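You operate a simulated robot arm through the tools that you are given. There is no shell and no other tool.

You are at the controls of a simulated robot arm. One attempt, no reset.

## Task
Put things in order on the top of the counter. At the end: the clear water bottle stands where the white steps stood; the white steps stands on top of the blue board eraser; the yellow steps stands where the blue steps stood; the blue steps stands where the clear water bottle stood; whatever was shut is shut again. Leave all else as you found it, and nothing knocked over.

The check looks at the end state, three seconds after you hand in, the way a careful person would. Anything else that was tipped, shoved, dropped, spilled or broken makes it a failure.

## Robot
A 7-joint arm with a two-finger gripper, fixed in place. Base frame: the origin is at the foot of the arm, x ahead of it, y to its left, z up; the work surface is at about z = 0.9. Units: m, rad, N and s.
With the tool pointing down near the work surface it reaches from about 0.34 to 0.72 m from the base axis. Its first joint turns from -1.152 to 1.152 rad. Payload 2.45 kg.
The tool frame sits at the grasp point between the pads (the TCP): z along the fingers, y along the line on which they close. The tips reach 0.026 m beyond it. The gripper opens to 0.096 m. The gripper's body begins 0.069 m behind the TCP.
Orientation is that of the tool frame in the base frame, as a unit quaternion [w, x, y, z]. With the fingers straight down and closing along the base's y, the tool's x points along the base's -x, its y along +y and its z along -z.

## Interface
- The arm moves only by the tool move_arm. Its argument "motion" is a list of rows, each an object of numbers (a shift or turn left out is 0, a gripper value left out holds the last): "x", "y", "z": the shift along the tool's x, y, z in m; "ax", "ay", "az": the turn, a rotation vector about the tool's x, y, z in rad; "jaw": the opening, from 0 (shut) to 1 (fully open). In form: [{"x": .., "y": .., "z": .., "ax": .., "ay": .., "az": .., "jaw": ..}, ...]. A call has 1 to 20 rows; each row is the pose to reach, as a shift and turn from the pose commanded when the call began, along the tool's axes at that moment. A row lasts 0.2 s, in which the tool goes at most 0.05 m and 0.15 rad; a call with a longer step from one row to the next is refused whole, and so is a gripper value outside its range. A pose out of reach is approached as far as the arm can. The call stops where the force on the tool passes 40 N (or 10 N more than at its start, if that is more) or the arm is blocked; 0.2 s more then pass. The fingers move at their own pace and stop on an object; they squeeze with about 25 N. The grip force told is the motor's: it shows also when the fingers shut on nothing. Time passes only in rows, and 0.2 s behind the last, so rows that repeat a pose let the fingers close. The reply holds the time, the measured pose of the TCP, the force on the tool along the base axes, the opening and the grip force, in the units named above and with some noise, with the torque about the TCP (base axes, N m) and any sound that the robot's microphone picked up.
- Cameras (640 x 400 px; columns grow to the right, rows downward): "scene" is fixed at [0.1597, -0.3928, 1.4129]; the picture's right is [0.79, -0.62, 0.00], its down [-0.42, -0.54, -0.73] and it looks along [0.45, 0.57, -0.69] (base axes); focal length 263 px, centre (320, 200). "wrist" rides on the gripper at [0.082, 0.003, -0.098] in the tool frame; the picture's right is [-0.04, 1.00, 0.00], its down [-0.73, -0.03, -0.68] and it looks along [-0.68, -0.03, 0.73] (tool axes); focal length 256 px, centre (320, 200). There is no depth. A picture from a camera that has moved, and an enlarged one, comes with that camera's place and axes in the base frame and with its lens.
- camera(camera): a new picture of that camera. No time passes.
- close_up(camera, box): a new picture of the part [left, top, right, bottom] of that camera's present view, enlarged. No time passes.
- hand_in(): hands the job in; it is judged then, once.

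Places have to be worked out from the pictures, the camera data and where the tool is seen. Open the gripper and draw the arm clear of the work before you hand the job in, unless the task says otherwise.

The tools are called as a command line: name --argument value ..., lists and objects as JSON in quotes. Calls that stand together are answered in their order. move_arm: Moves the arm, as the interface text tells. Its arguments: {"type":"object","properties":{"motion":{"type":"array"}},"required":["motion"]} The other tools are called the same way: camera (camera) takes a picture; close_up (camera, box) takes an enlarged picture of a part of a camera's view; hand_in () hands the job in.

At the start:

```text
time: 0.0
ee_pos: [0.4084, 0.0786, 1.1879]
orientation: [0.001, 0.0, 1.0, 0.0]
force: [-0.1, -0.1, -0.5]
wrist_torque: [0.0, 0.03, -0.02]
gripper_width: 0.0957
grip_force: 0.1
```

scene: 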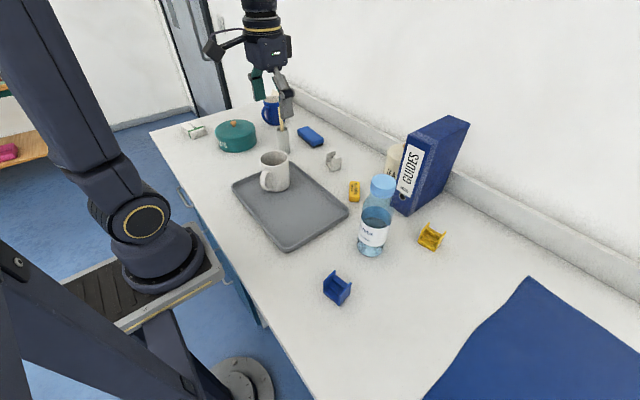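
wrist: 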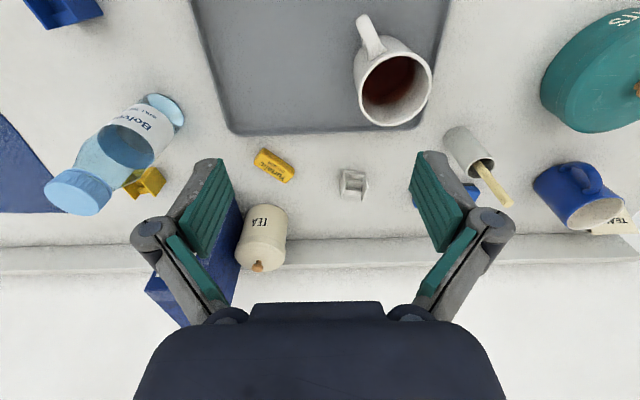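

I'll look closely at both views first to locate the objects before moving anything.

close_up --camera "scene" --box '[300, 160, 460, 310]'

close_up --camera "scene" --box '[180, 80, 360, 200]'

close_up --camera "wrist" --box '[0, 0, 320, 240]'

close_up --camera "wrist" --box '[230, 120, 530, 290]'

```text
2.67 times, centred on (380, 235) of scene
camera zoom: at [0.1597, -0.3928, 1.4129], right [0.79, -0.62, 0.0], down [-0.42, -0.54, -0.73], along [0.45, 0.57, -0.69], focal length 700 px, centre (160, 107)
```

zoom: 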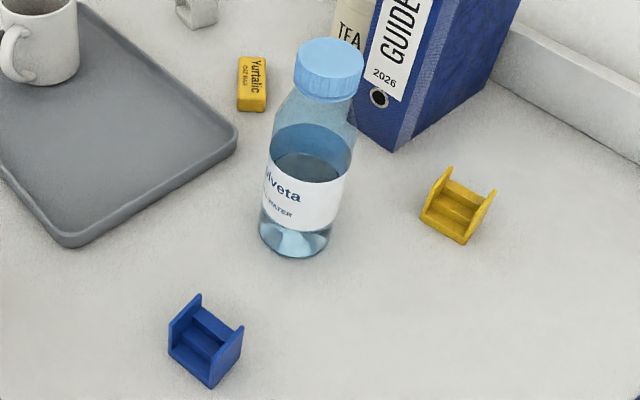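

```text
3.33 times, centred on (270, 140) of scene
camera zoom: at [0.1597, -0.3928, 1.4129], right [0.79, -0.62, 0.0], down [-0.42, -0.54, -0.73], along [0.45, 0.57, -0.69], focal length 876 px, centre (487, 400)
```

zoom: 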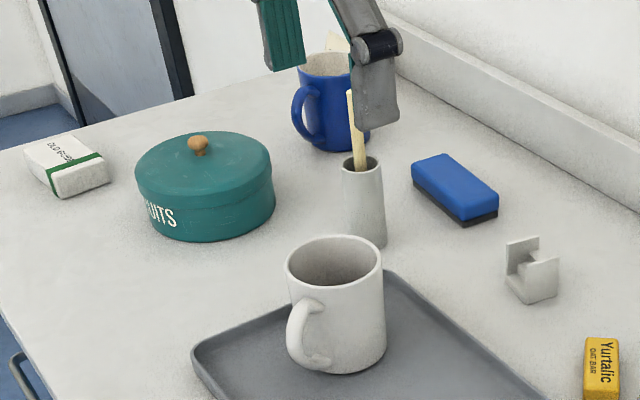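

```text
1.67 times, centred on (160, 120) of wrist
camera zoom: at [0.3268, 0.0825, 1.2858], right [0.04, 1.0, 0.0], down [0.73, -0.03, 0.68], along [0.68, -0.03, -0.73], focal length 427 px, centre (587, 333)
```

zoom: 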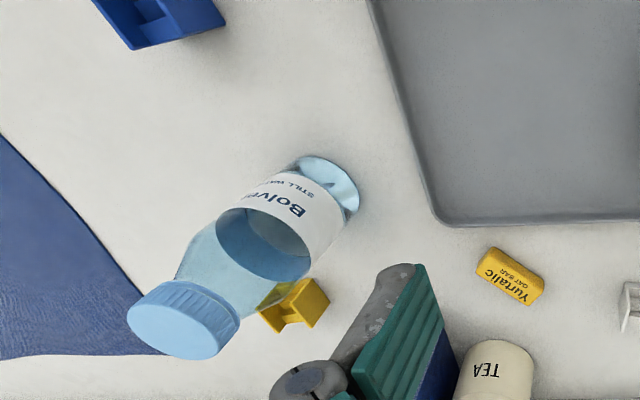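

```text
2.13 times, centred on (380, 205) of wrist
camera zoom: at [0.3268, 0.0825, 1.2858], right [0.04, 1.0, 0.0], down [0.73, -0.03, 0.68], along [0.68, -0.03, -0.73], focal length 546 px, centre (192, 189)
```

zoom: 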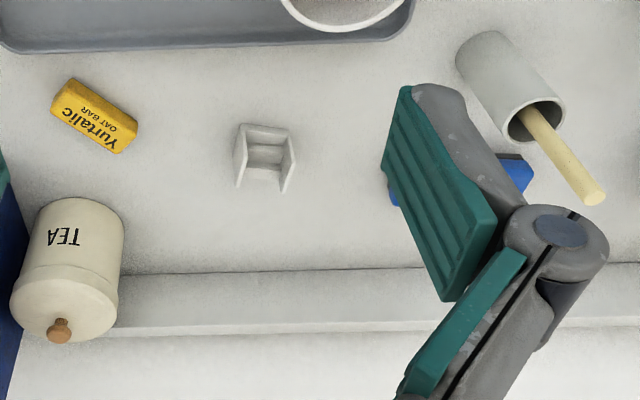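

The order can be white → eraser, bottle → white's spot, blue → bottle's spot, yellow → blue's spot, with no parking needed. I'll zoom further on the small step blocks and on the eraser area to read their orientation.

close_up --camera "scene" --box '[312, 262, 362, 312]'

close_up --camera "scene" --box '[408, 212, 458, 262]'

close_up --camera "scene" --box '[290, 110, 350, 180]'

close_up --camera "scene" --box '[340, 100, 480, 270]'

```text
8.00 times, centred on (337, 287) of scene
camera zoom: at [0.1597, -0.3928, 1.4129], right [0.79, -0.62, 0.0], down [-0.42, -0.54, -0.73], along [0.45, 0.57, -0.69], focal length 2101 px, centre (184, -496)
```

zoom: 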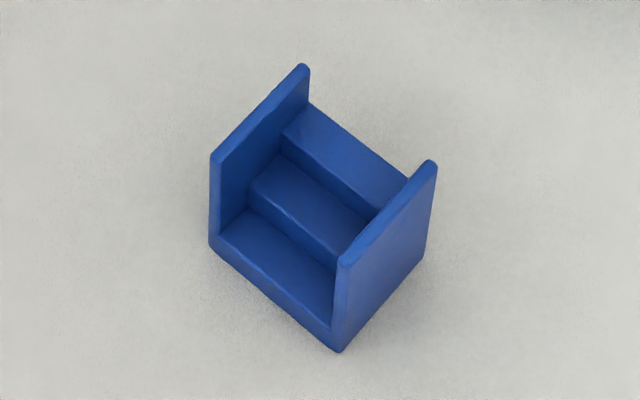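

```text
8.00 times, centred on (433, 237) of scene
camera zoom: at [0.1597, -0.3928, 1.4129], right [0.79, -0.62, 0.0], down [-0.42, -0.54, -0.73], along [0.45, 0.57, -0.69], focal length 2101 px, centre (-584, -96)
```

zoom: 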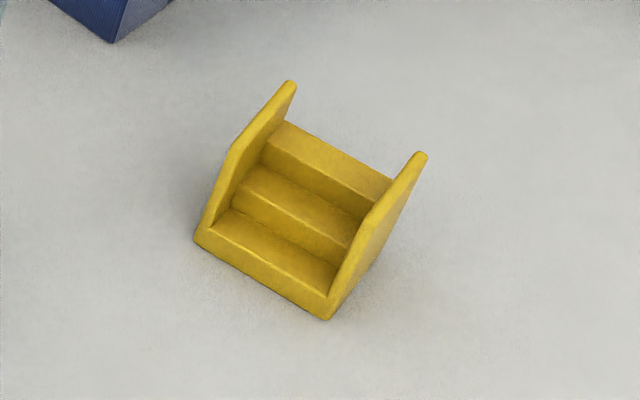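

```text
5.71 times, centred on (320, 145) of scene
camera zoom: at [0.1597, -0.3928, 1.4129], right [0.79, -0.62, 0.0], down [-0.42, -0.54, -0.73], along [0.45, 0.57, -0.69], focal length 1501 px, centre (320, 514)
```

zoom: 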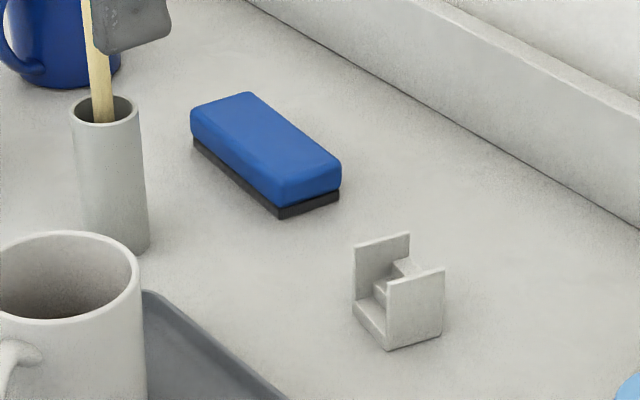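

```text
2.35 times, centred on (410, 185) of scene
camera zoom: at [0.1597, -0.3928, 1.4129], right [0.79, -0.62, 0.0], down [-0.42, -0.54, -0.73], along [0.45, 0.57, -0.69], focal length 618 px, centre (108, 235)
```

zoom: 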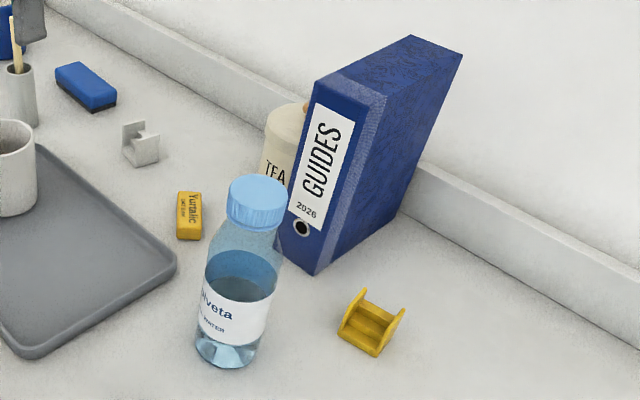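

The frames agree well (the stick top triangulates to the same point from both cameras). I judge white steps at about (0.631, 0.135), turned about −12°, and I move to hover above it for a close wrist view.

move_arm --motion '[{"x": -0.037, "y": 0.0094, "az": 0.035, "jaw": 1}, {"x": -0.074, "y": 0.0188, "az": 0.07}, {"x": -0.111, "y": 0.0282, "az": 0.105}, {"x": -0.148, "y": 0.0376, "az": 0.14}, {"x": -0.185, "y": 0.047, "az": 0.175}, {"x": -0.2226, "y": 0.0564, "az": 0.21}, {"x": -0.2226, "y": 0.0564, "z": 0.04, "az": 0.21}, {"x": -0.2226, "y": 0.0564, "z": 0.08, "az": 0.21}, {"x": -0.2226, "y": 0.0564, "z": 0.108, "az": 0.21}, {"x": -0.2226, "y": 0.0564, "z": 0.108, "az": 0.21}]'

camera --camera "wrist"

camera --camera "scene"

```text
time: 2.2
ee_pos: [0.6338, 0.1356, 1.0794]
orientation: [0.0, 0.104, 0.995, 0.0]
force: [-0.6, 0.4, 0.8]
wrist_torque: [-0.01, -0.01, -0.01]
gripper_width: 0.096
grip_force: 0.1
```

```text
taken
camera wrist: at [0.552, 0.157, 1.176], right [0.25, 0.97, 0.0], down [0.71, -0.18, 0.68], along [0.66, -0.17, -0.73], focal length 256 px, centre (320, 200)
```

wrist: 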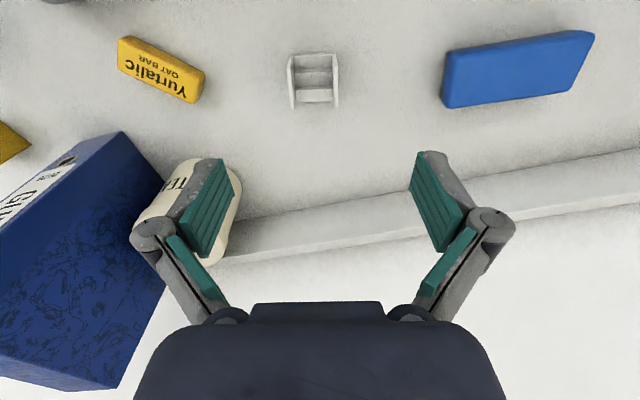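

```text
taken
```

scene: 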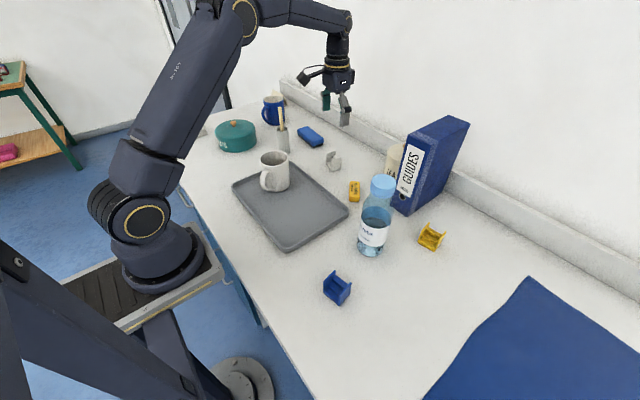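

White steps look square with the gripper; I zoom in to measure it and the eraser.

close_up --camera "wrist" --box '[270, 30, 360, 120]'

close_up --camera "wrist" --box '[420, 10, 620, 135]'

```text
4.44 times, centred on (315, 75) of wrist
camera zoom: at [0.552, 0.157, 1.176], right [0.25, 0.97, 0.0], down [0.71, -0.18, 0.68], along [0.66, -0.17, -0.73], focal length 1138 px, centre (342, 756)
```

zoom: 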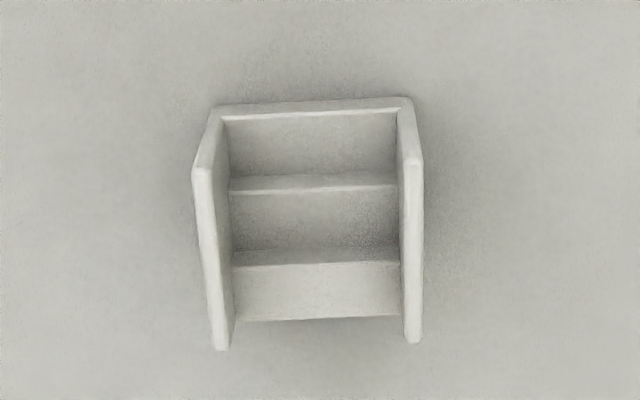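

```text
3.20 times, centred on (520, 72) of wrist
camera zoom: at [0.552, 0.157, 1.176], right [0.25, 0.97, 0.0], down [0.71, -0.18, 0.68], along [0.66, -0.17, -0.73], focal length 819 px, centre (-320, 608)
```

zoom: 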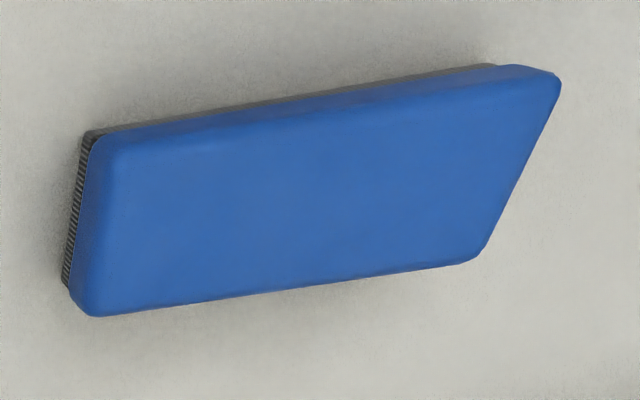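

White steps centre works out to about (0.6305, 0.132), rotation −12°, about 0.04 m tall; the eraser is at about (0.667, 0.309), rotation −6°. I descend over the cheeks and close.

move_arm --motion '[{"y": -0.004, "z": 0.04}, {"y": -0.004, "z": 0.08}, {"y": -0.004, "z": 0.12}, {"y": -0.004, "z": 0.135}, {"y": -0.004, "z": 0.147}, {"y": -0.004, "z": 0.147}]'

camera --camera "wrist"

close_up --camera "scene" --box '[280, 90, 380, 190]'

```text
time: 3.6
ee_pos: [0.6311, 0.1311, 0.9319]
orientation: [-0.001, 0.104, 0.995, -0.001]
force: [0.8, 0.1, -0.6]
wrist_torque: [0.0, -0.01, 0.02]
gripper_width: 0.0959
grip_force: 0.1
```

```text
taken
camera wrist: at [0.5514, 0.1526, 1.0298], right [0.25, 0.97, 0.0], down [0.71, -0.18, 0.68], along [0.66, -0.17, -0.73], focal length 256 px, centre (320, 200)
```

wrist: 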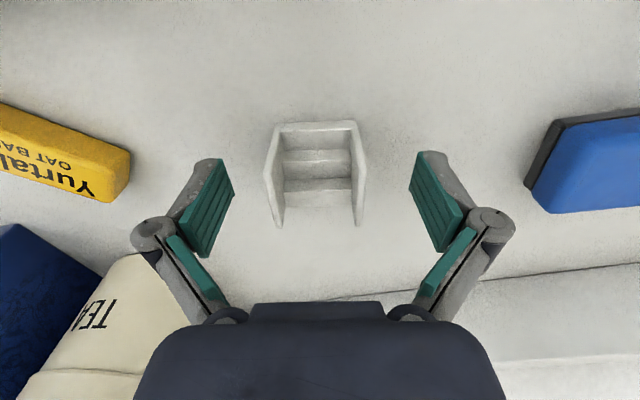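

```text
4.00 times, centred on (330, 140) of scene
camera zoom: at [0.1597, -0.3928, 1.4129], right [0.79, -0.62, 0.0], down [-0.42, -0.54, -0.73], along [0.45, 0.57, -0.69], focal length 1051 px, centre (280, 440)
```

zoom: 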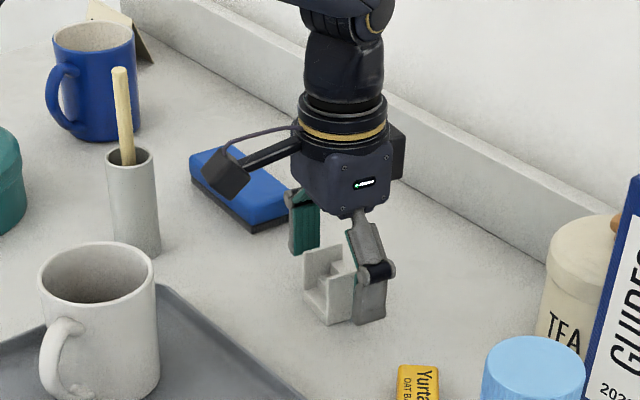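

Fingers straddle the cheeks well; I shift 3 mm to centre and close.

move_arm --motion '[{"y": -0.003, "jaw": 1}, {"y": -0.003, "jaw": 0.3}, {"y": -0.003, "jaw": 0.3}, {"y": -0.003, "jaw": 0}, {"y": -0.003, "jaw": 0}, {"y": -0.003, "jaw": 0}, {"y": -0.003, "jaw": 0}]'

camera --camera "wrist"

```text
time: 5.2
ee_pos: [0.6315, 0.1283, 0.9324]
orientation: [0.0, 0.105, 0.994, 0.001]
force: [0.3, 0.5, 2.1]
wrist_torque: [0.05, 0.02, 0.03]
gripper_width: 0.0431
grip_force: 25.0
```

```text
taken
camera wrist: at [0.5507, 0.1493, 1.0302], right [0.25, 0.97, 0.0], down [0.71, -0.18, 0.68], along [0.66, -0.17, -0.73], focal length 256 px, centre (320, 200)
```

wrist: 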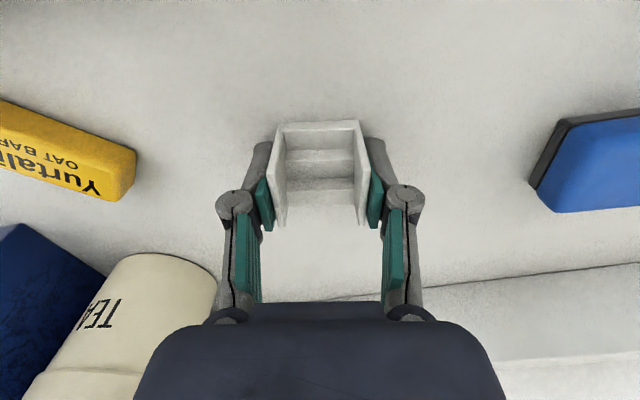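

Gripped at 0.043 m. I lift clear and rotate so the wrist camera arm points away from the stick in the grey pot.

move_arm --motion '[{"z": -0.03}, {"z": -0.075}, {"z": -0.12}, {"z": -0.155}, {"z": -0.155, "az": -0.14}, {"z": -0.155, "az": -0.28}, {"z": -0.155, "az": -0.42}, {"z": -0.155, "az": -0.56}, {"z": -0.155, "az": -0.7}, {"z": -0.155, "az": -0.84}, {"z": -0.155, "az": -0.98}, {"z": -0.155, "az": -1.12}, {"z": -0.155, "az": -1.26}, {"z": -0.155, "az": -1.4}, {"z": -0.155, "az": -1.54}, {"z": -0.155, "az": -1.67}, {"z": -0.155, "az": -1.67}]'

camera --camera "wrist"

camera --camera "scene"

```text
time: 8.8
ee_pos: [0.6305, 0.1287, 1.0875]
orientation: [0.0, -0.668, 0.744, 0.001]
force: [0.0, -0.2, -0.6]
wrist_torque: [-0.01, -0.04, -0.01]
gripper_width: 0.0428
grip_force: 25.4
```

```text
taken
camera wrist: at [0.6182, 0.0481, 1.186], right [-0.99, 0.15, 0.0], down [0.11, 0.73, 0.68], along [0.1, 0.67, -0.73], focal length 256 px, centre (320, 200)
```

wrist: 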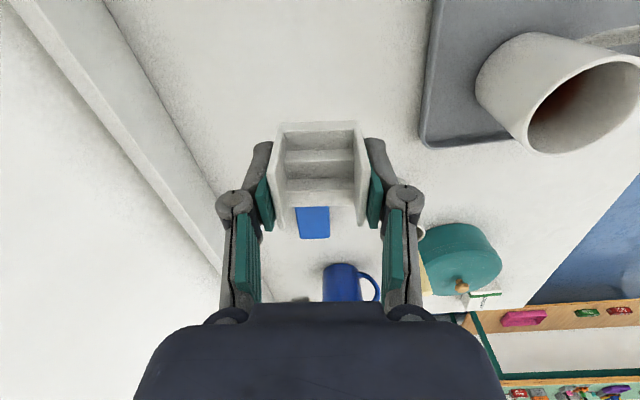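

```text
taken
```

scene: 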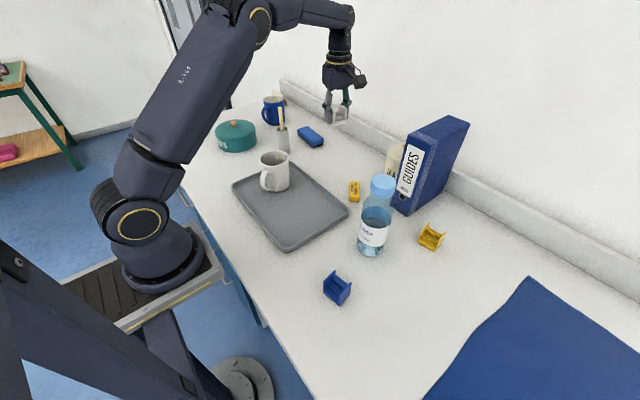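

Rotation held; now I carry it over the near end of the eraser at height, checking whether the reach holds.

move_arm --motion '[{"x": -0.04, "y": -0.0042}, {"x": -0.08, "y": -0.0084}, {"x": -0.12, "y": -0.0126}, {"x": -0.1574, "y": -0.0167}, {"x": -0.1574, "y": -0.0167}]'

camera --camera "wrist"

close_up --camera "scene" --box '[240, 50, 380, 180]'

```text
time: 10.0
ee_pos: [0.6448, 0.2696, 1.083]
orientation: [0.0, -0.667, 0.745, 0.0]
force: [0.1, 0.2, 0.4]
wrist_torque: [0.0, 0.0, -0.02]
gripper_width: 0.0427
grip_force: 24.7
out of reach, approached as far as the arm can: row 4, 5
```

```text
taken
camera wrist: at [0.6319, 0.1892, 1.1808], right [-0.99, 0.15, 0.0], down [0.11, 0.73, 0.68], along [0.1, 0.67, -0.73], focal length 256 px, centre (320, 200)
```

wrist: 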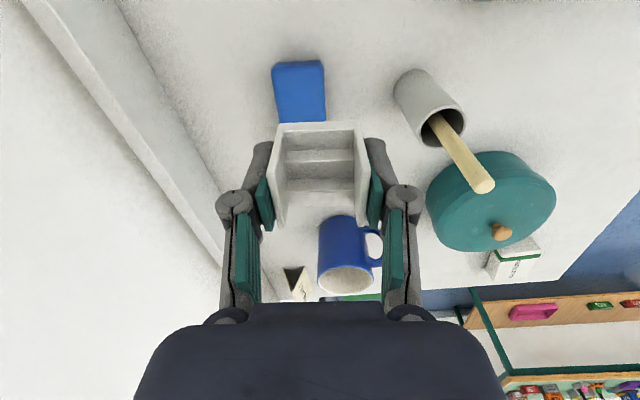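

```text
3.08 times, centred on (310, 115) of scene
camera zoom: at [0.1597, -0.3928, 1.4129], right [0.79, -0.62, 0.0], down [-0.42, -0.54, -0.73], along [0.45, 0.57, -0.69], focal length 808 px, centre (351, 462)
```

zoom: 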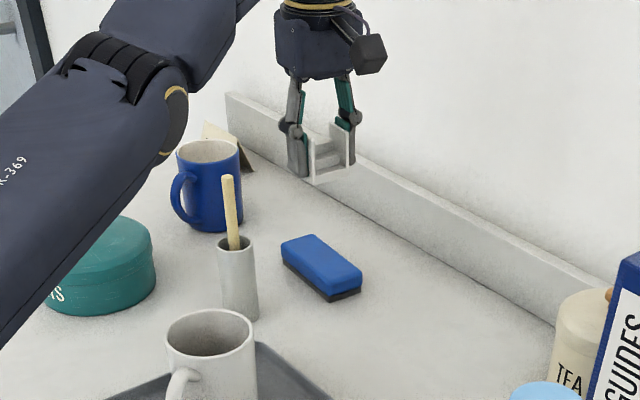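

At this height the arm tops out at r ≈ 0.70, but lower down it reaches further, so a spot near the eraser's near end should work. I zoom to fix the near end of the eraser precisely.

close_up --camera "wrist" --box '[250, 40, 350, 140]'

close_up --camera "scene" --box '[290, 115, 335, 160]'

```text
4.00 times, centred on (300, 90) of wrist
camera zoom: at [0.6319, 0.1892, 1.1808], right [-0.99, 0.15, 0.0], down [0.11, 0.73, 0.68], along [0.1, 0.67, -0.73], focal length 1024 px, centre (400, 640)
```

zoom: 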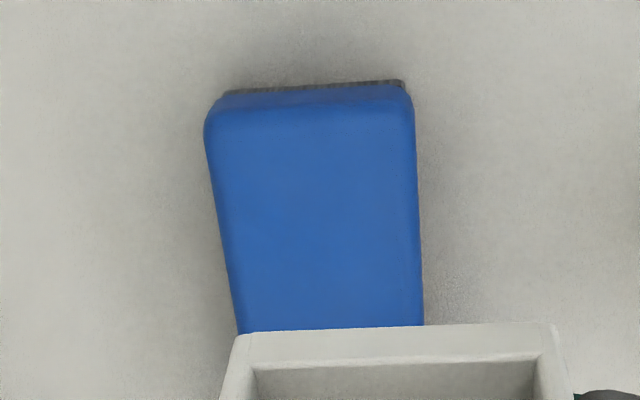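

```text
8.89 times, centred on (312, 138) of scene
camera zoom: at [0.1597, -0.3928, 1.4129], right [0.79, -0.62, 0.0], down [-0.42, -0.54, -0.73], along [0.45, 0.57, -0.69], focal length 2335 px, centre (387, 756)
```

zoom: 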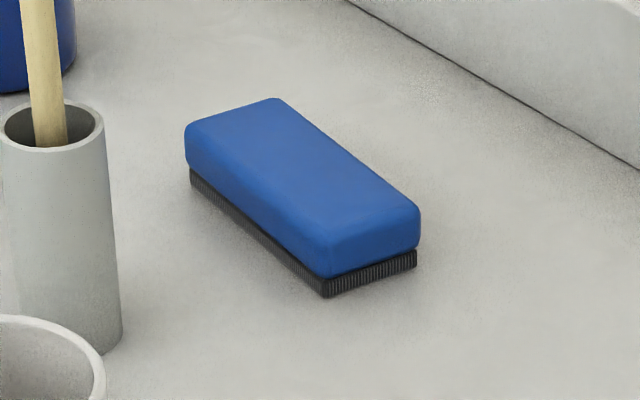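

The eraser's near edge is at y≈0.259 with its centreline at x≈0.664–0.666 and top at ≈0.928. I lower to z≈1.0 (steps' base still ≈4 cm above the eraser) and see how much reach is gained.

move_arm --motion '[{"z": 0.03}, {"z": 0.06}, {"z": 0.0875}, {"z": 0.0875}]'

camera --camera "wrist"

close_up --camera "scene" --box '[260, 70, 360, 170]'

```text
time: 11.0
ee_pos: [0.6605, 0.2746, 0.9968]
orientation: [-0.001, -0.667, 0.745, 0.0]
force: [1.2, -0.5, -1.1]
wrist_torque: [0.01, 0.01, 0.03]
gripper_width: 0.0429
grip_force: 25.3
out of reach, approached as far as the arm can: row 1, 2, 3, 4
```

```text
taken
camera wrist: at [0.6467, 0.1961, 1.0948], right [-0.99, 0.15, 0.0], down [0.11, 0.73, 0.68], along [0.1, 0.67, -0.73], focal length 256 px, centre (320, 200)
```

wrist: 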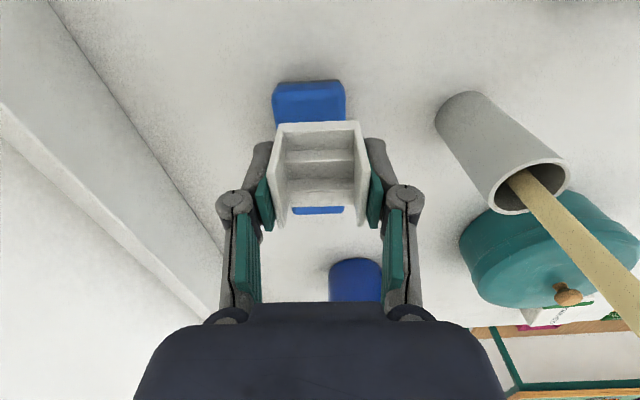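

```text
4.00 times, centred on (310, 120) of scene
camera zoom: at [0.1597, -0.3928, 1.4129], right [0.79, -0.62, 0.0], down [-0.42, -0.54, -0.73], along [0.45, 0.57, -0.69], focal length 1051 px, centre (360, 520)
```

zoom: 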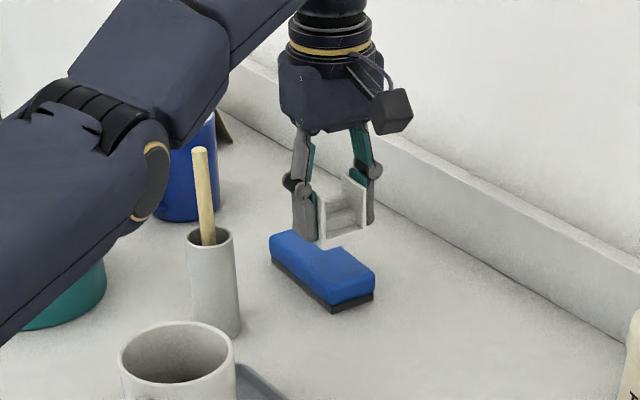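

Reach at this height matches expectation: the steps are over (0.6585, 0.277), just inside the eraser's outline. I continue down to TCP z≈0.967, just above contact.

move_arm --motion '[{"z": 0.012}, {"z": 0.024}, {"z": 0.03}, {"z": 0.03}]'

close_up --camera "wrist" --box '[220, 60, 420, 260]'

close_up --camera "scene" --box '[285, 105, 345, 165]'

```text
time: 12.0
ee_pos: [0.6633, 0.2764, 0.9675]
orientation: [-0.001, -0.667, 0.745, 0.0]
force: [-0.2, 0.5, 0.4]
wrist_torque: [-0.03, -0.04, 0.0]
gripper_width: 0.0429
grip_force: 25.2
out of reach, approached as far as the arm can: row 3, 4
```

```text
2.00 times, centred on (320, 160) of wrist
camera zoom: at [0.6501, 0.1965, 1.0657], right [-0.99, 0.15, 0.0], down [0.11, 0.73, 0.68], along [0.1, 0.67, -0.73], focal length 512 px, centre (320, 280)
```

zoom: 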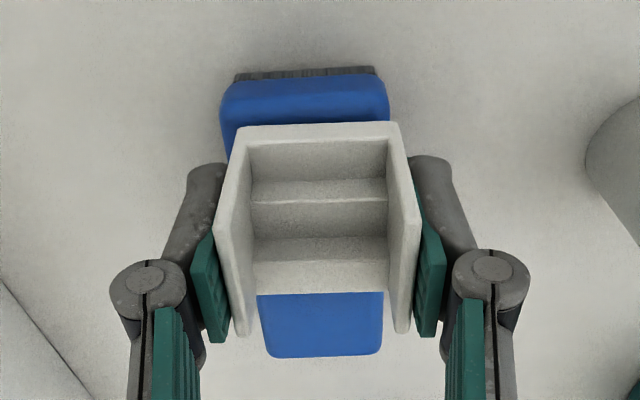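

```text
6.67 times, centred on (315, 135) of scene
camera zoom: at [0.1597, -0.3928, 1.4129], right [0.79, -0.62, 0.0], down [-0.42, -0.54, -0.73], along [0.45, 0.57, -0.69], focal length 1751 px, centre (353, 633)
```

zoom: 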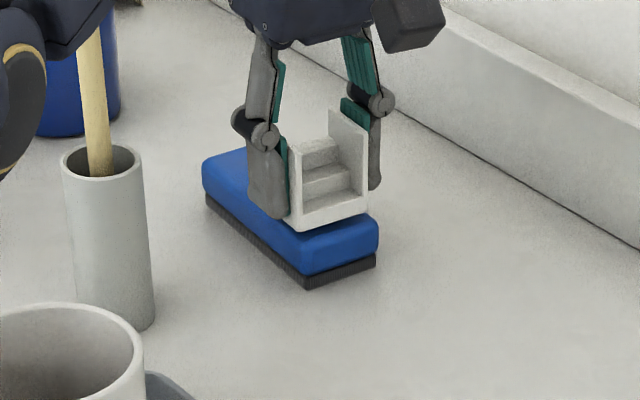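

The steps are centred within about 4 mm over the eraser. Before the last few mm I check the forearm's clearance from the stick in the pot.

close_up --camera "scene" --box '[220, 60, 340, 160]'

camera --camera "wrist"

```text
4.00 times, centred on (280, 110) of scene
camera zoom: at [0.1597, -0.3928, 1.4129], right [0.79, -0.62, 0.0], down [-0.42, -0.54, -0.73], along [0.45, 0.57, -0.69], focal length 1051 px, centre (480, 560)
```

zoom: 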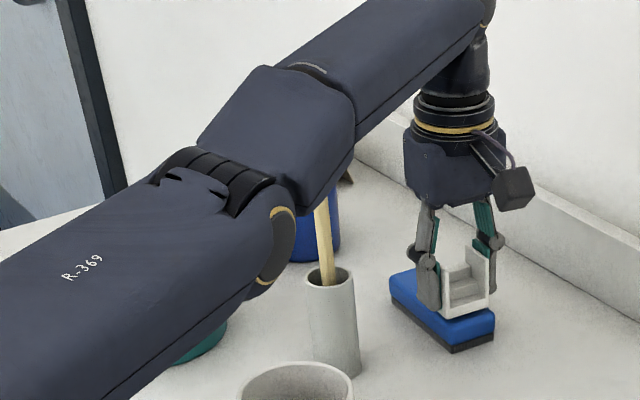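

```text
taken
camera wrist: at [0.6501, 0.1965, 1.0657], right [-0.99, 0.15, 0.0], down [0.11, 0.73, 0.68], along [0.1, 0.67, -0.73], focal length 256 px, centre (320, 200)
```

wrist: 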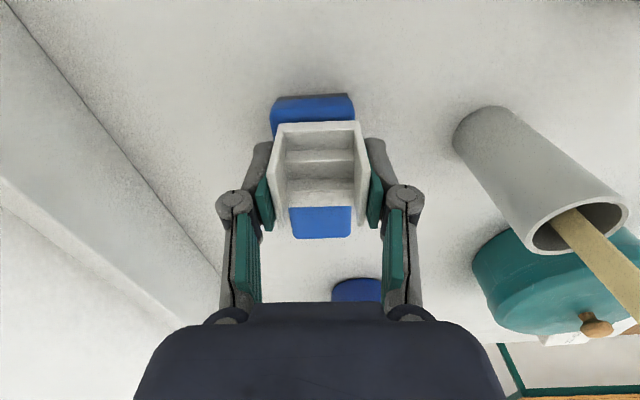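

Clearances are fine (elbow underside ~1.12, stick top 1.068). I ease down in small steps watching the force.

move_arm --motion '[{"z": 0.002}, {"z": 0.004}, {"z": 0.004}]'

```text
time: 12.8
ee_pos: [0.6645, 0.2767, 0.964]
orientation: [0.0, -0.667, 0.745, -0.001]
force: [0.3, 0.9, -0.1]
wrist_torque: [0.03, -0.01, -0.01]
gripper_width: 0.043
grip_force: 24.8
```

Still no contact; I go down another few millimetres.

move_arm --motion '[{"z": 0.001}, {"z": 0.002}, {"z": 0.003}, {"z": 0.003}]'

close_up --camera "scene" --box '[290, 115, 340, 165]'

```text
time: 13.8
ee_pos: [0.664, 0.2765, 0.9626]
orientation: [0.0, -0.667, 0.745, -0.001]
force: [-2.2, -0.8, 11.3]
wrist_torque: [0.0, 0.09, 0.05]
gripper_width: 0.043
grip_force: 24.9
```

```text
8.00 times, centred on (315, 140) of scene
camera zoom: at [0.1594, -0.3929, 1.4129], right [0.79, -0.62, 0.0], down [-0.42, -0.54, -0.73], along [0.45, 0.57, -0.69], focal length 2101 px, centre (360, 680)
```

zoom: 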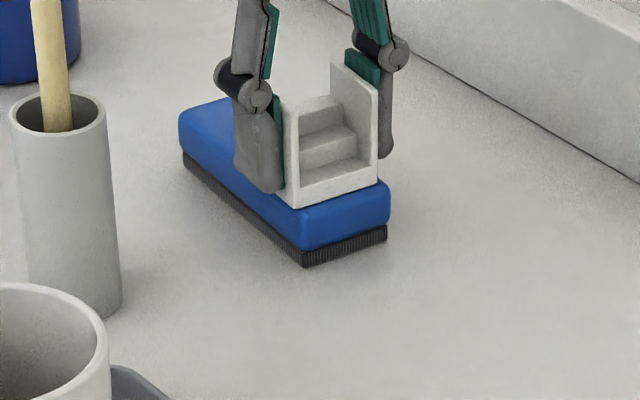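

Contact at ~11 N, sitting flat on the eraser. I relieve the load slightly, open, then lift straight up.

move_arm --motion '[{"z": -0.0015}, {"z": -0.0015, "jaw": 0.7}, {"z": -0.0015, "jaw": 0.7}, {"z": -0.0015, "jaw": 0.7}, {"z": -0.0015, "jaw": 0.7}]'

camera --camera "wrist"

close_up --camera "scene" --box '[290, 115, 340, 165]'

```text
time: 15.0
ee_pos: [0.6634, 0.2762, 0.9629]
orientation: [-0.001, -0.668, 0.745, 0.0]
force: [0.7, 0.6, -0.5]
wrist_torque: [0.0, -0.03, 0.01]
gripper_width: 0.0672
grip_force: 0.1
```

```text
taken
camera wrist: at [0.6502, 0.1972, 1.0605], right [-0.99, 0.15, 0.0], down [0.11, 0.73, 0.68], along [0.1, 0.67, -0.73], focal length 256 px, centre (320, 200)
```

wrist: 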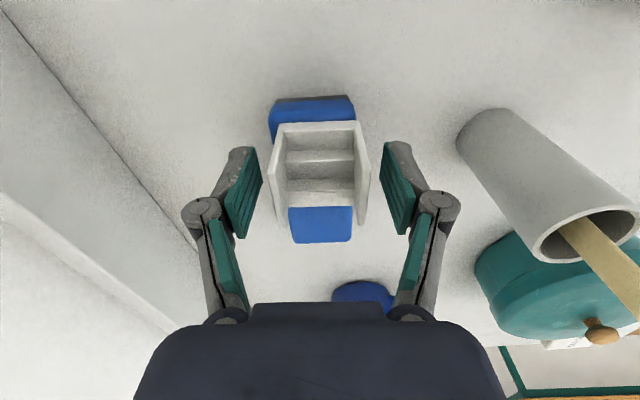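

```text
8.00 times, centred on (315, 140) of scene
camera zoom: at [0.1597, -0.3928, 1.4129], right [0.79, -0.62, 0.0], down [-0.42, -0.54, -0.73], along [0.45, 0.57, -0.69], focal length 2101 px, centre (360, 680)
```

zoom: 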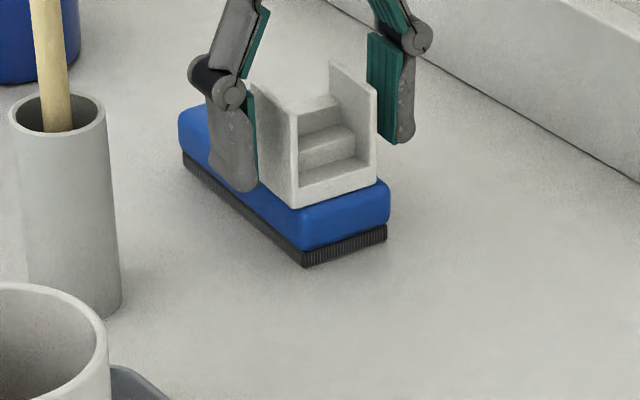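

White steps stand squarely on the eraser. I rise straight up, then draw back inward and turn to the default yaw on the way to the bottle.

move_arm --motion '[{"z": -0.02, "jaw": 0.8}, {"z": -0.045, "jaw": 0.8}, {"x": 0.0339, "y": 0.011, "z": -0.0697}, {"x": 0.0679, "y": 0.022, "z": -0.0944}, {"x": 0.1018, "y": 0.033, "z": -0.1191, "az": 0.146}, {"x": 0.1357, "y": 0.044, "z": -0.1439, "az": 0.292}, {"x": 0.1696, "y": 0.055, "z": -0.1686, "az": 0.438}, {"x": 0.2036, "y": 0.066, "z": -0.1933, "az": 0.584}, {"x": 0.2375, "y": 0.077, "z": -0.218, "az": 0.73}, {"x": 0.2375, "y": 0.077, "z": -0.218, "az": 0.876}, {"x": 0.2375, "y": 0.077, "z": -0.218, "az": 1.022}, {"x": 0.2375, "y": 0.077, "z": -0.218, "az": 1.168}, {"x": 0.2375, "y": 0.077, "z": -0.218, "az": 1.314}, {"x": 0.2375, "y": 0.077, "z": -0.218, "az": 1.464, "jaw": 1}, {"x": 0.2375, "y": 0.077, "z": -0.218, "az": 1.464, "jaw": 1}]'

camera --camera "wrist"

camera --camera "scene"

```text
time: 18.2
ee_pos: [0.5585, 0.0497, 1.1795]
orientation: [0.0, 0.003, 1.0, 0.0]
force: [0.8, 0.0, -0.6]
wrist_torque: [0.03, -0.03, -0.03]
gripper_width: 0.0961
grip_force: 0.0
out of reach, approached as far as the arm can: row 2, 3, 4, 5, 6, 7, 8, 9, 10
```

```text
taken
camera wrist: at [0.4777, 0.0542, 1.2776], right [0.05, 1.0, 0.0], down [0.73, -0.03, 0.68], along [0.68, -0.03, -0.73], focal length 256 px, centre (320, 200)
```

wrist: 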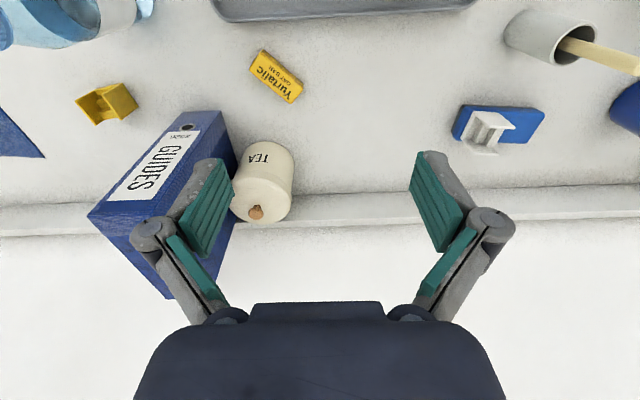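

```text
taken
```

scene: 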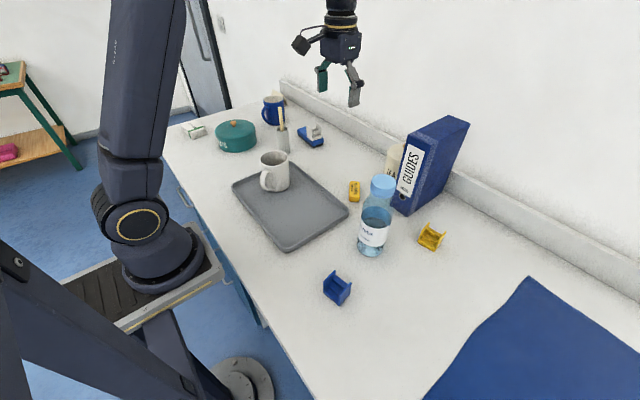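

White on eraser looks right and everything else undisturbed. Next I hover above the bottle for measurement.

move_arm --motion '[{"x": 0.0117, "y": -0.0369, "z": -0.02}, {"x": 0.0233, "y": -0.0737, "z": -0.04}, {"x": 0.035, "y": -0.1106, "z": -0.06}, {"x": 0.0467, "y": -0.1475, "z": -0.06}, {"x": 0.0583, "y": -0.1843, "z": -0.06}, {"x": 0.07, "y": -0.2212, "z": -0.06}, {"x": 0.07, "y": -0.2212, "z": -0.06}]'

camera --camera "wrist"

close_up --camera "scene" --box '[340, 165, 410, 265]'

```text
time: 19.8
ee_pos: [0.4891, -0.1721, 1.2407]
orientation: [-0.001, 0.002, 1.0, 0.0]
force: [-0.5, 0.6, 0.6]
wrist_torque: [-0.03, -0.03, -0.03]
gripper_width: 0.0959
grip_force: 0.0
```

```text
taken
camera wrist: at [0.4058, -0.1678, 1.3387], right [0.04, 1.0, 0.0], down [0.73, -0.03, 0.68], along [0.68, -0.03, -0.73], focal length 256 px, centre (320, 200)
```

wrist: 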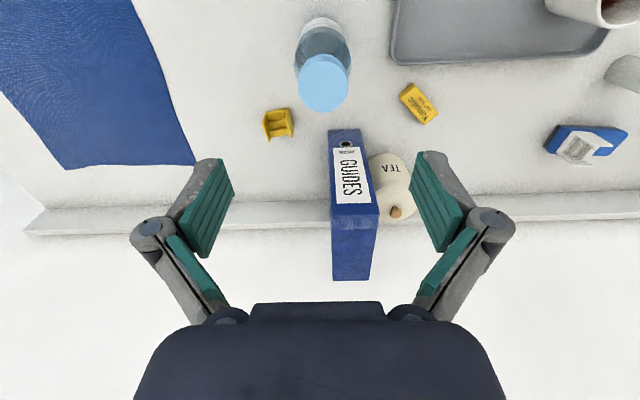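

```text
4.00 times, centred on (375, 215) of scene
camera zoom: at [0.1597, -0.3928, 1.4129], right [0.79, -0.62, 0.0], down [-0.42, -0.54, -0.73], along [0.45, 0.57, -0.69], focal length 1051 px, centre (100, 140)
```

zoom: 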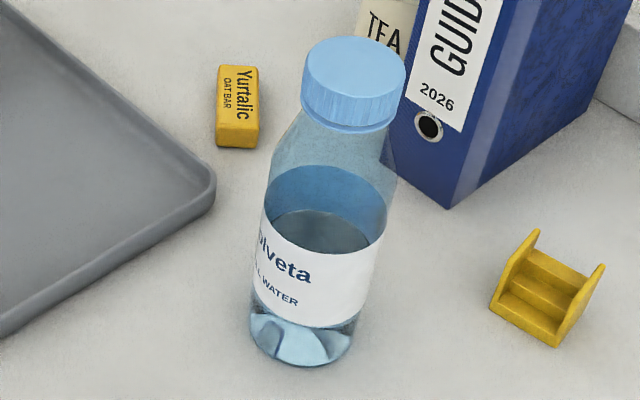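

close_up --camera "wrist" --box '[270, 0, 380, 120]'

```text
3.33 times, centred on (325, 60) of wrist
camera zoom: at [0.4058, -0.1678, 1.3387], right [0.04, 1.0, 0.0], down [0.73, -0.03, 0.68], along [0.68, -0.03, -0.73], focal length 853 px, centre (303, 667)
```

zoom: 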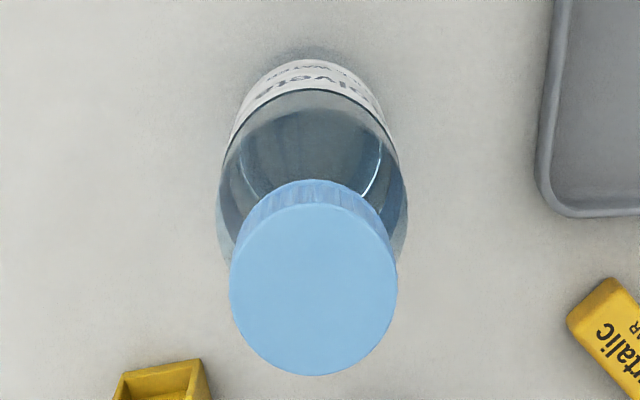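

The bottle's axis triangulates to (0.4875, −0.1687), with cap top z≈1.102 and cap diameter ≈0.048. I'll grip it by the cap, with the bottle hanging below; first I descend to 1.15 to verify centring.

move_arm --motion '[{"y": 0.002, "z": 0.04}, {"y": 0.002, "z": 0.075}, {"y": 0.002, "z": 0.095}, {"y": 0.002, "z": 0.095}]'

camera --camera "wrist"

close_up --camera "scene" --box '[330, 120, 430, 220]'

```text
time: 20.8
ee_pos: [0.4907, -0.1694, 1.147]
orientation: [0.0, 0.002, 1.0, 0.0]
force: [0.1, -0.9, -0.6]
wrist_torque: [-0.01, 0.03, -0.04]
gripper_width: 0.096
grip_force: 0.1
```

```text
taken
camera wrist: at [0.4086, -0.1654, 1.2442], right [0.04, 1.0, 0.0], down [0.73, -0.03, 0.68], along [0.68, -0.03, -0.73], focal length 256 px, centre (320, 200)
```

wrist: 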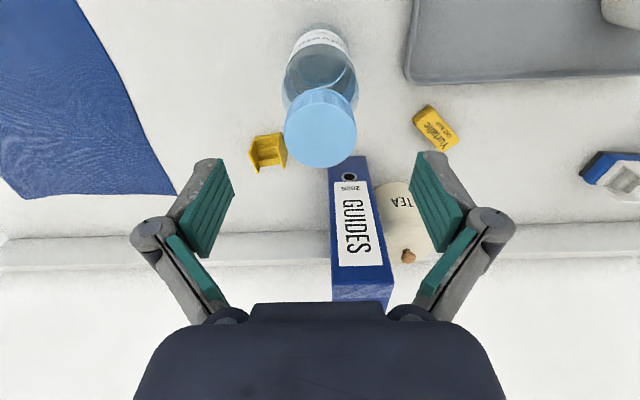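

```text
4.00 times, centred on (380, 170) of scene
camera zoom: at [0.1597, -0.3928, 1.4129], right [0.79, -0.62, 0.0], down [-0.42, -0.54, -0.73], along [0.45, 0.57, -0.69], focal length 1051 px, centre (80, 320)
```

zoom: 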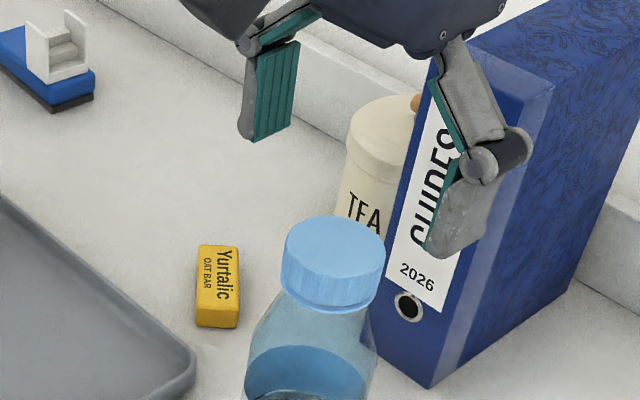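

close_up --camera "wrist" --box '[260, 20, 390, 180]'

```text
2.50 times, centred on (325, 100) of wrist
camera zoom: at [0.4086, -0.1654, 1.2442], right [0.04, 1.0, 0.0], down [0.73, -0.03, 0.68], along [0.68, -0.03, -0.73], focal length 640 px, centre (308, 450)
```

zoom: 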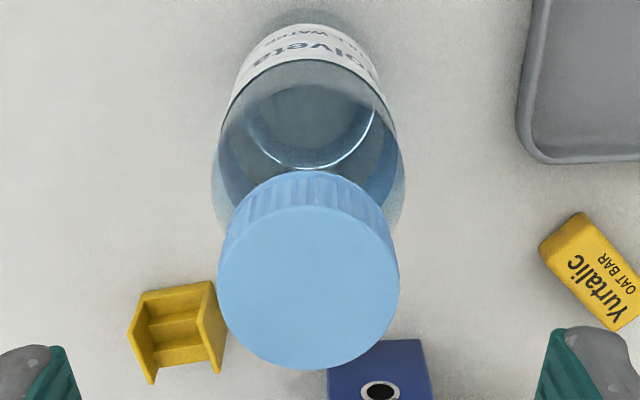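

Cap centre confirmed at (0.487, −0.169); TCP is ~3 mm too far in x. I correct, descend to z≈1.087 and close on the cap.

move_arm --motion '[{"x": 0.003, "z": 0.02}, {"x": 0.003, "z": 0.04}, {"x": 0.003, "z": 0.059}, {"x": 0.003, "z": 0.059, "jaw": 0.55}, {"x": 0.003, "z": 0.059, "jaw": 0.55}, {"x": 0.003, "z": 0.059, "jaw": 0.0}, {"x": 0.003, "z": 0.059, "jaw": 0.0}, {"x": 0.003, "z": 0.059, "jaw": 0.0}, {"x": 0.003, "z": 0.059, "jaw": 0.0}]'

camera --camera "wrist"

close_up --camera "scene" --box '[330, 140, 430, 270]'

```text
time: 22.8
ee_pos: [0.4859, -0.1676, 1.0882]
orientation: [0.0, 0.002, 1.0, 0.0]
force: [0.5, -0.9, -0.8]
wrist_torque: [-0.12, 0.03, 0.0]
gripper_width: 0.0423
grip_force: 24.9
```

```text
taken
camera wrist: at [0.4046, -0.1633, 1.1858], right [0.04, 1.0, 0.0], down [0.73, -0.03, 0.68], along [0.68, -0.03, -0.73], focal length 256 px, centre (320, 200)
```

wrist: 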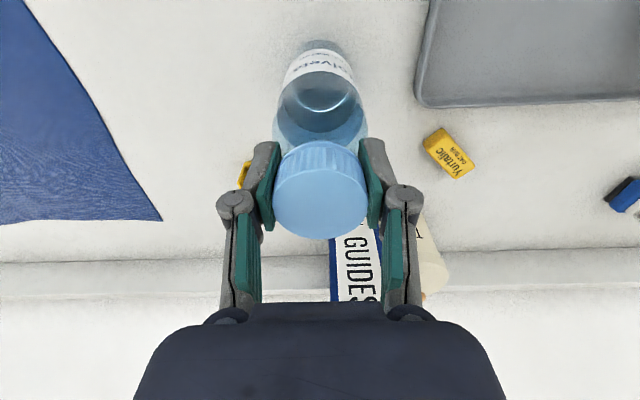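

```text
3.08 times, centred on (380, 205) of scene
camera zoom: at [0.1597, -0.3928, 1.4129], right [0.79, -0.62, 0.0], down [-0.42, -0.54, -0.73], along [0.45, 0.57, -0.69], focal length 808 px, centre (135, 185)
```

zoom: 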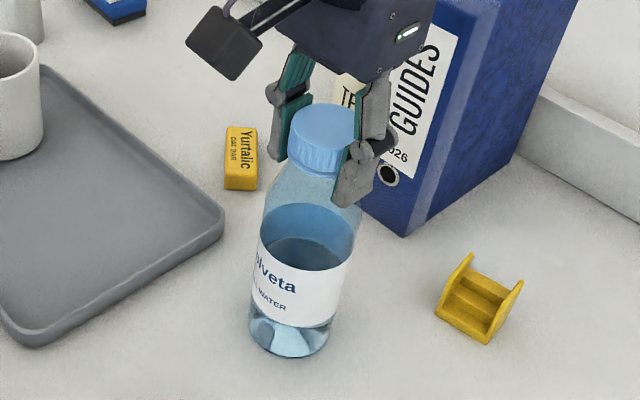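

Cap gripped (0.042 m). I lift 2 cm first to check the whole bottle comes along upright.

move_arm --motion '[{"z": -0.005}, {"z": -0.01}, {"z": -0.02}, {"z": -0.02}]'

close_up --camera "scene" --box '[330, 140, 430, 270]'

```text
time: 23.8
ee_pos: [0.4871, -0.1681, 1.107]
orientation: [0.0, 0.001, 1.0, 0.001]
force: [0.2, 0.4, -3.6]
wrist_torque: [0.02, 0.02, 0.03]
gripper_width: 0.042
grip_force: 24.8
```

```text
3.08 times, centred on (380, 205) of scene
camera zoom: at [0.1597, -0.3928, 1.4129], right [0.79, -0.62, 0.0], down [-0.42, -0.54, -0.73], along [0.45, 0.57, -0.69], focal length 808 px, centre (135, 185)
```

zoom: 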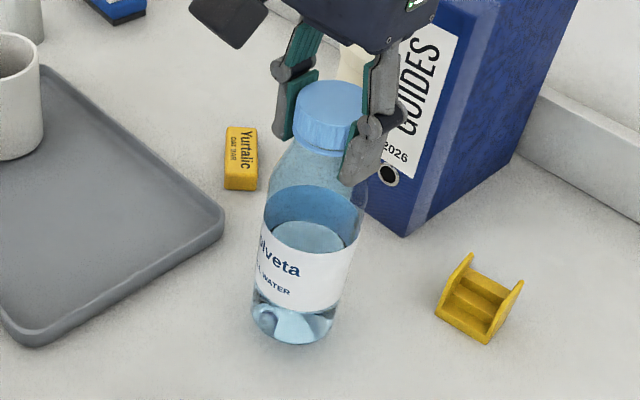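

Bottle hangs upright (~3.5 N). I raise it a bit more and carry it to white's old spot (0.630, 0.130), passing between tray and binder.

move_arm --motion '[{"z": -0.02}, {"z": -0.045}, {"x": -0.01, "y": 0.021, "z": -0.045}, {"x": -0.027, "y": 0.056, "z": -0.045}, {"x": -0.046, "y": 0.096, "z": -0.045}, {"x": -0.065, "y": 0.136, "z": -0.045}, {"x": -0.084, "y": 0.176, "z": -0.045}, {"x": -0.103, "y": 0.216, "z": -0.045}, {"x": -0.122, "y": 0.254, "z": -0.045}, {"x": -0.136, "y": 0.282, "z": -0.045}, {"x": -0.143, "y": 0.297, "z": -0.045}, {"x": -0.143, "y": 0.297, "z": -0.045}]'

camera --camera "wrist"

camera --camera "scene"

```text
time: 26.4
ee_pos: [0.631, 0.1264, 1.1529]
orientation: [0.0, 0.002, 1.0, 0.0]
force: [0.5, 0.3, -1.7]
wrist_torque: [0.0, 0.0, -0.01]
gripper_width: 0.042
grip_force: 24.4
```

```text
taken
camera wrist: at [0.5479, 0.1312, 1.2503], right [0.04, 1.0, 0.0], down [0.73, -0.03, 0.68], along [0.68, -0.03, -0.73], focal length 256 px, centre (320, 200)
```

wrist: 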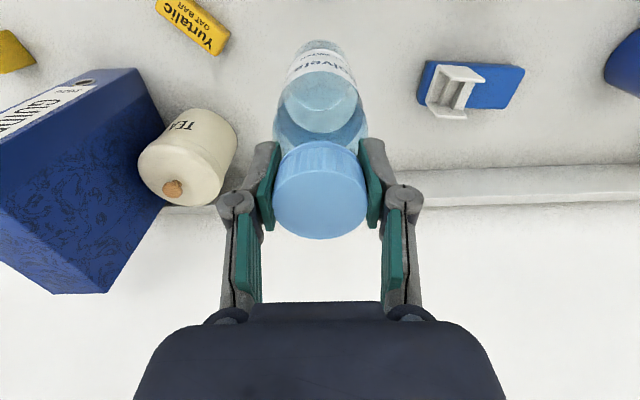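

```text
taken
```

scene: 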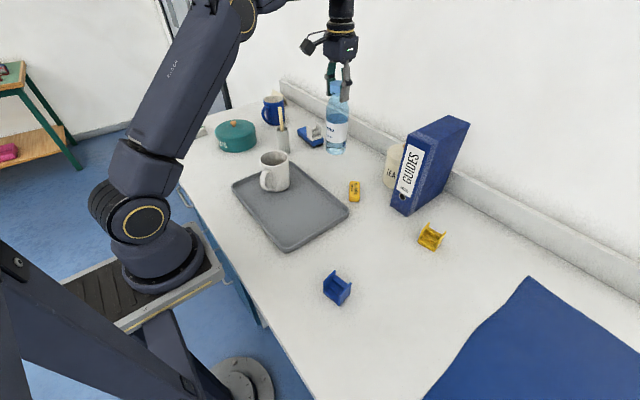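

Bottle is over (0.630, 0.128). I shift 2 mm in y and lower to just above the surface.

move_arm --motion '[{"y": 0.002, "z": 0.02}, {"y": 0.002, "z": 0.04}, {"y": 0.002, "z": 0.055}, {"y": 0.002, "z": 0.06}, {"y": 0.002, "z": 0.06}]'

close_up --camera "scene" --box '[290, 80, 380, 180]'

```text
time: 27.6
ee_pos: [0.6331, 0.1304, 1.0923]
orientation: [0.0, 0.001, 1.0, -0.001]
force: [0.7, 0.1, -1.7]
wrist_torque: [-0.05, 0.01, -0.01]
gripper_width: 0.042
grip_force: 25.3
```

```text
4.00 times, centred on (335, 130) of scene
camera zoom: at [0.1597, -0.3928, 1.4129], right [0.79, -0.62, 0.0], down [-0.42, -0.54, -0.73], along [0.45, 0.57, -0.69], focal length 1051 px, centre (260, 480)
```

zoom: 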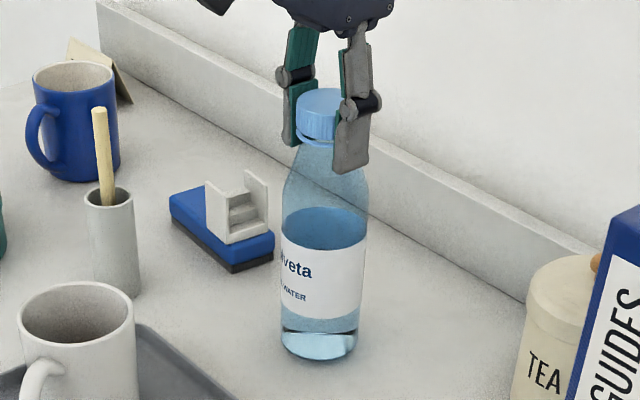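

Nearly down; I trim 2 mm in x and ease down to contact.

move_arm --motion '[{"x": 0.002, "z": 0.001}, {"x": 0.002, "z": 0.002}, {"x": 0.002, "z": 0.003}, {"x": 0.002, "z": 0.004}, {"x": 0.002, "z": 0.004}]'

```text
time: 28.8
ee_pos: [0.629, 0.1285, 1.0884]
orientation: [0.001, 0.002, 1.0, 0.0]
force: [0.4, -0.1, 2.7]
wrist_torque: [0.01, 0.02, 0.01]
gripper_width: 0.042
grip_force: 25.3
```

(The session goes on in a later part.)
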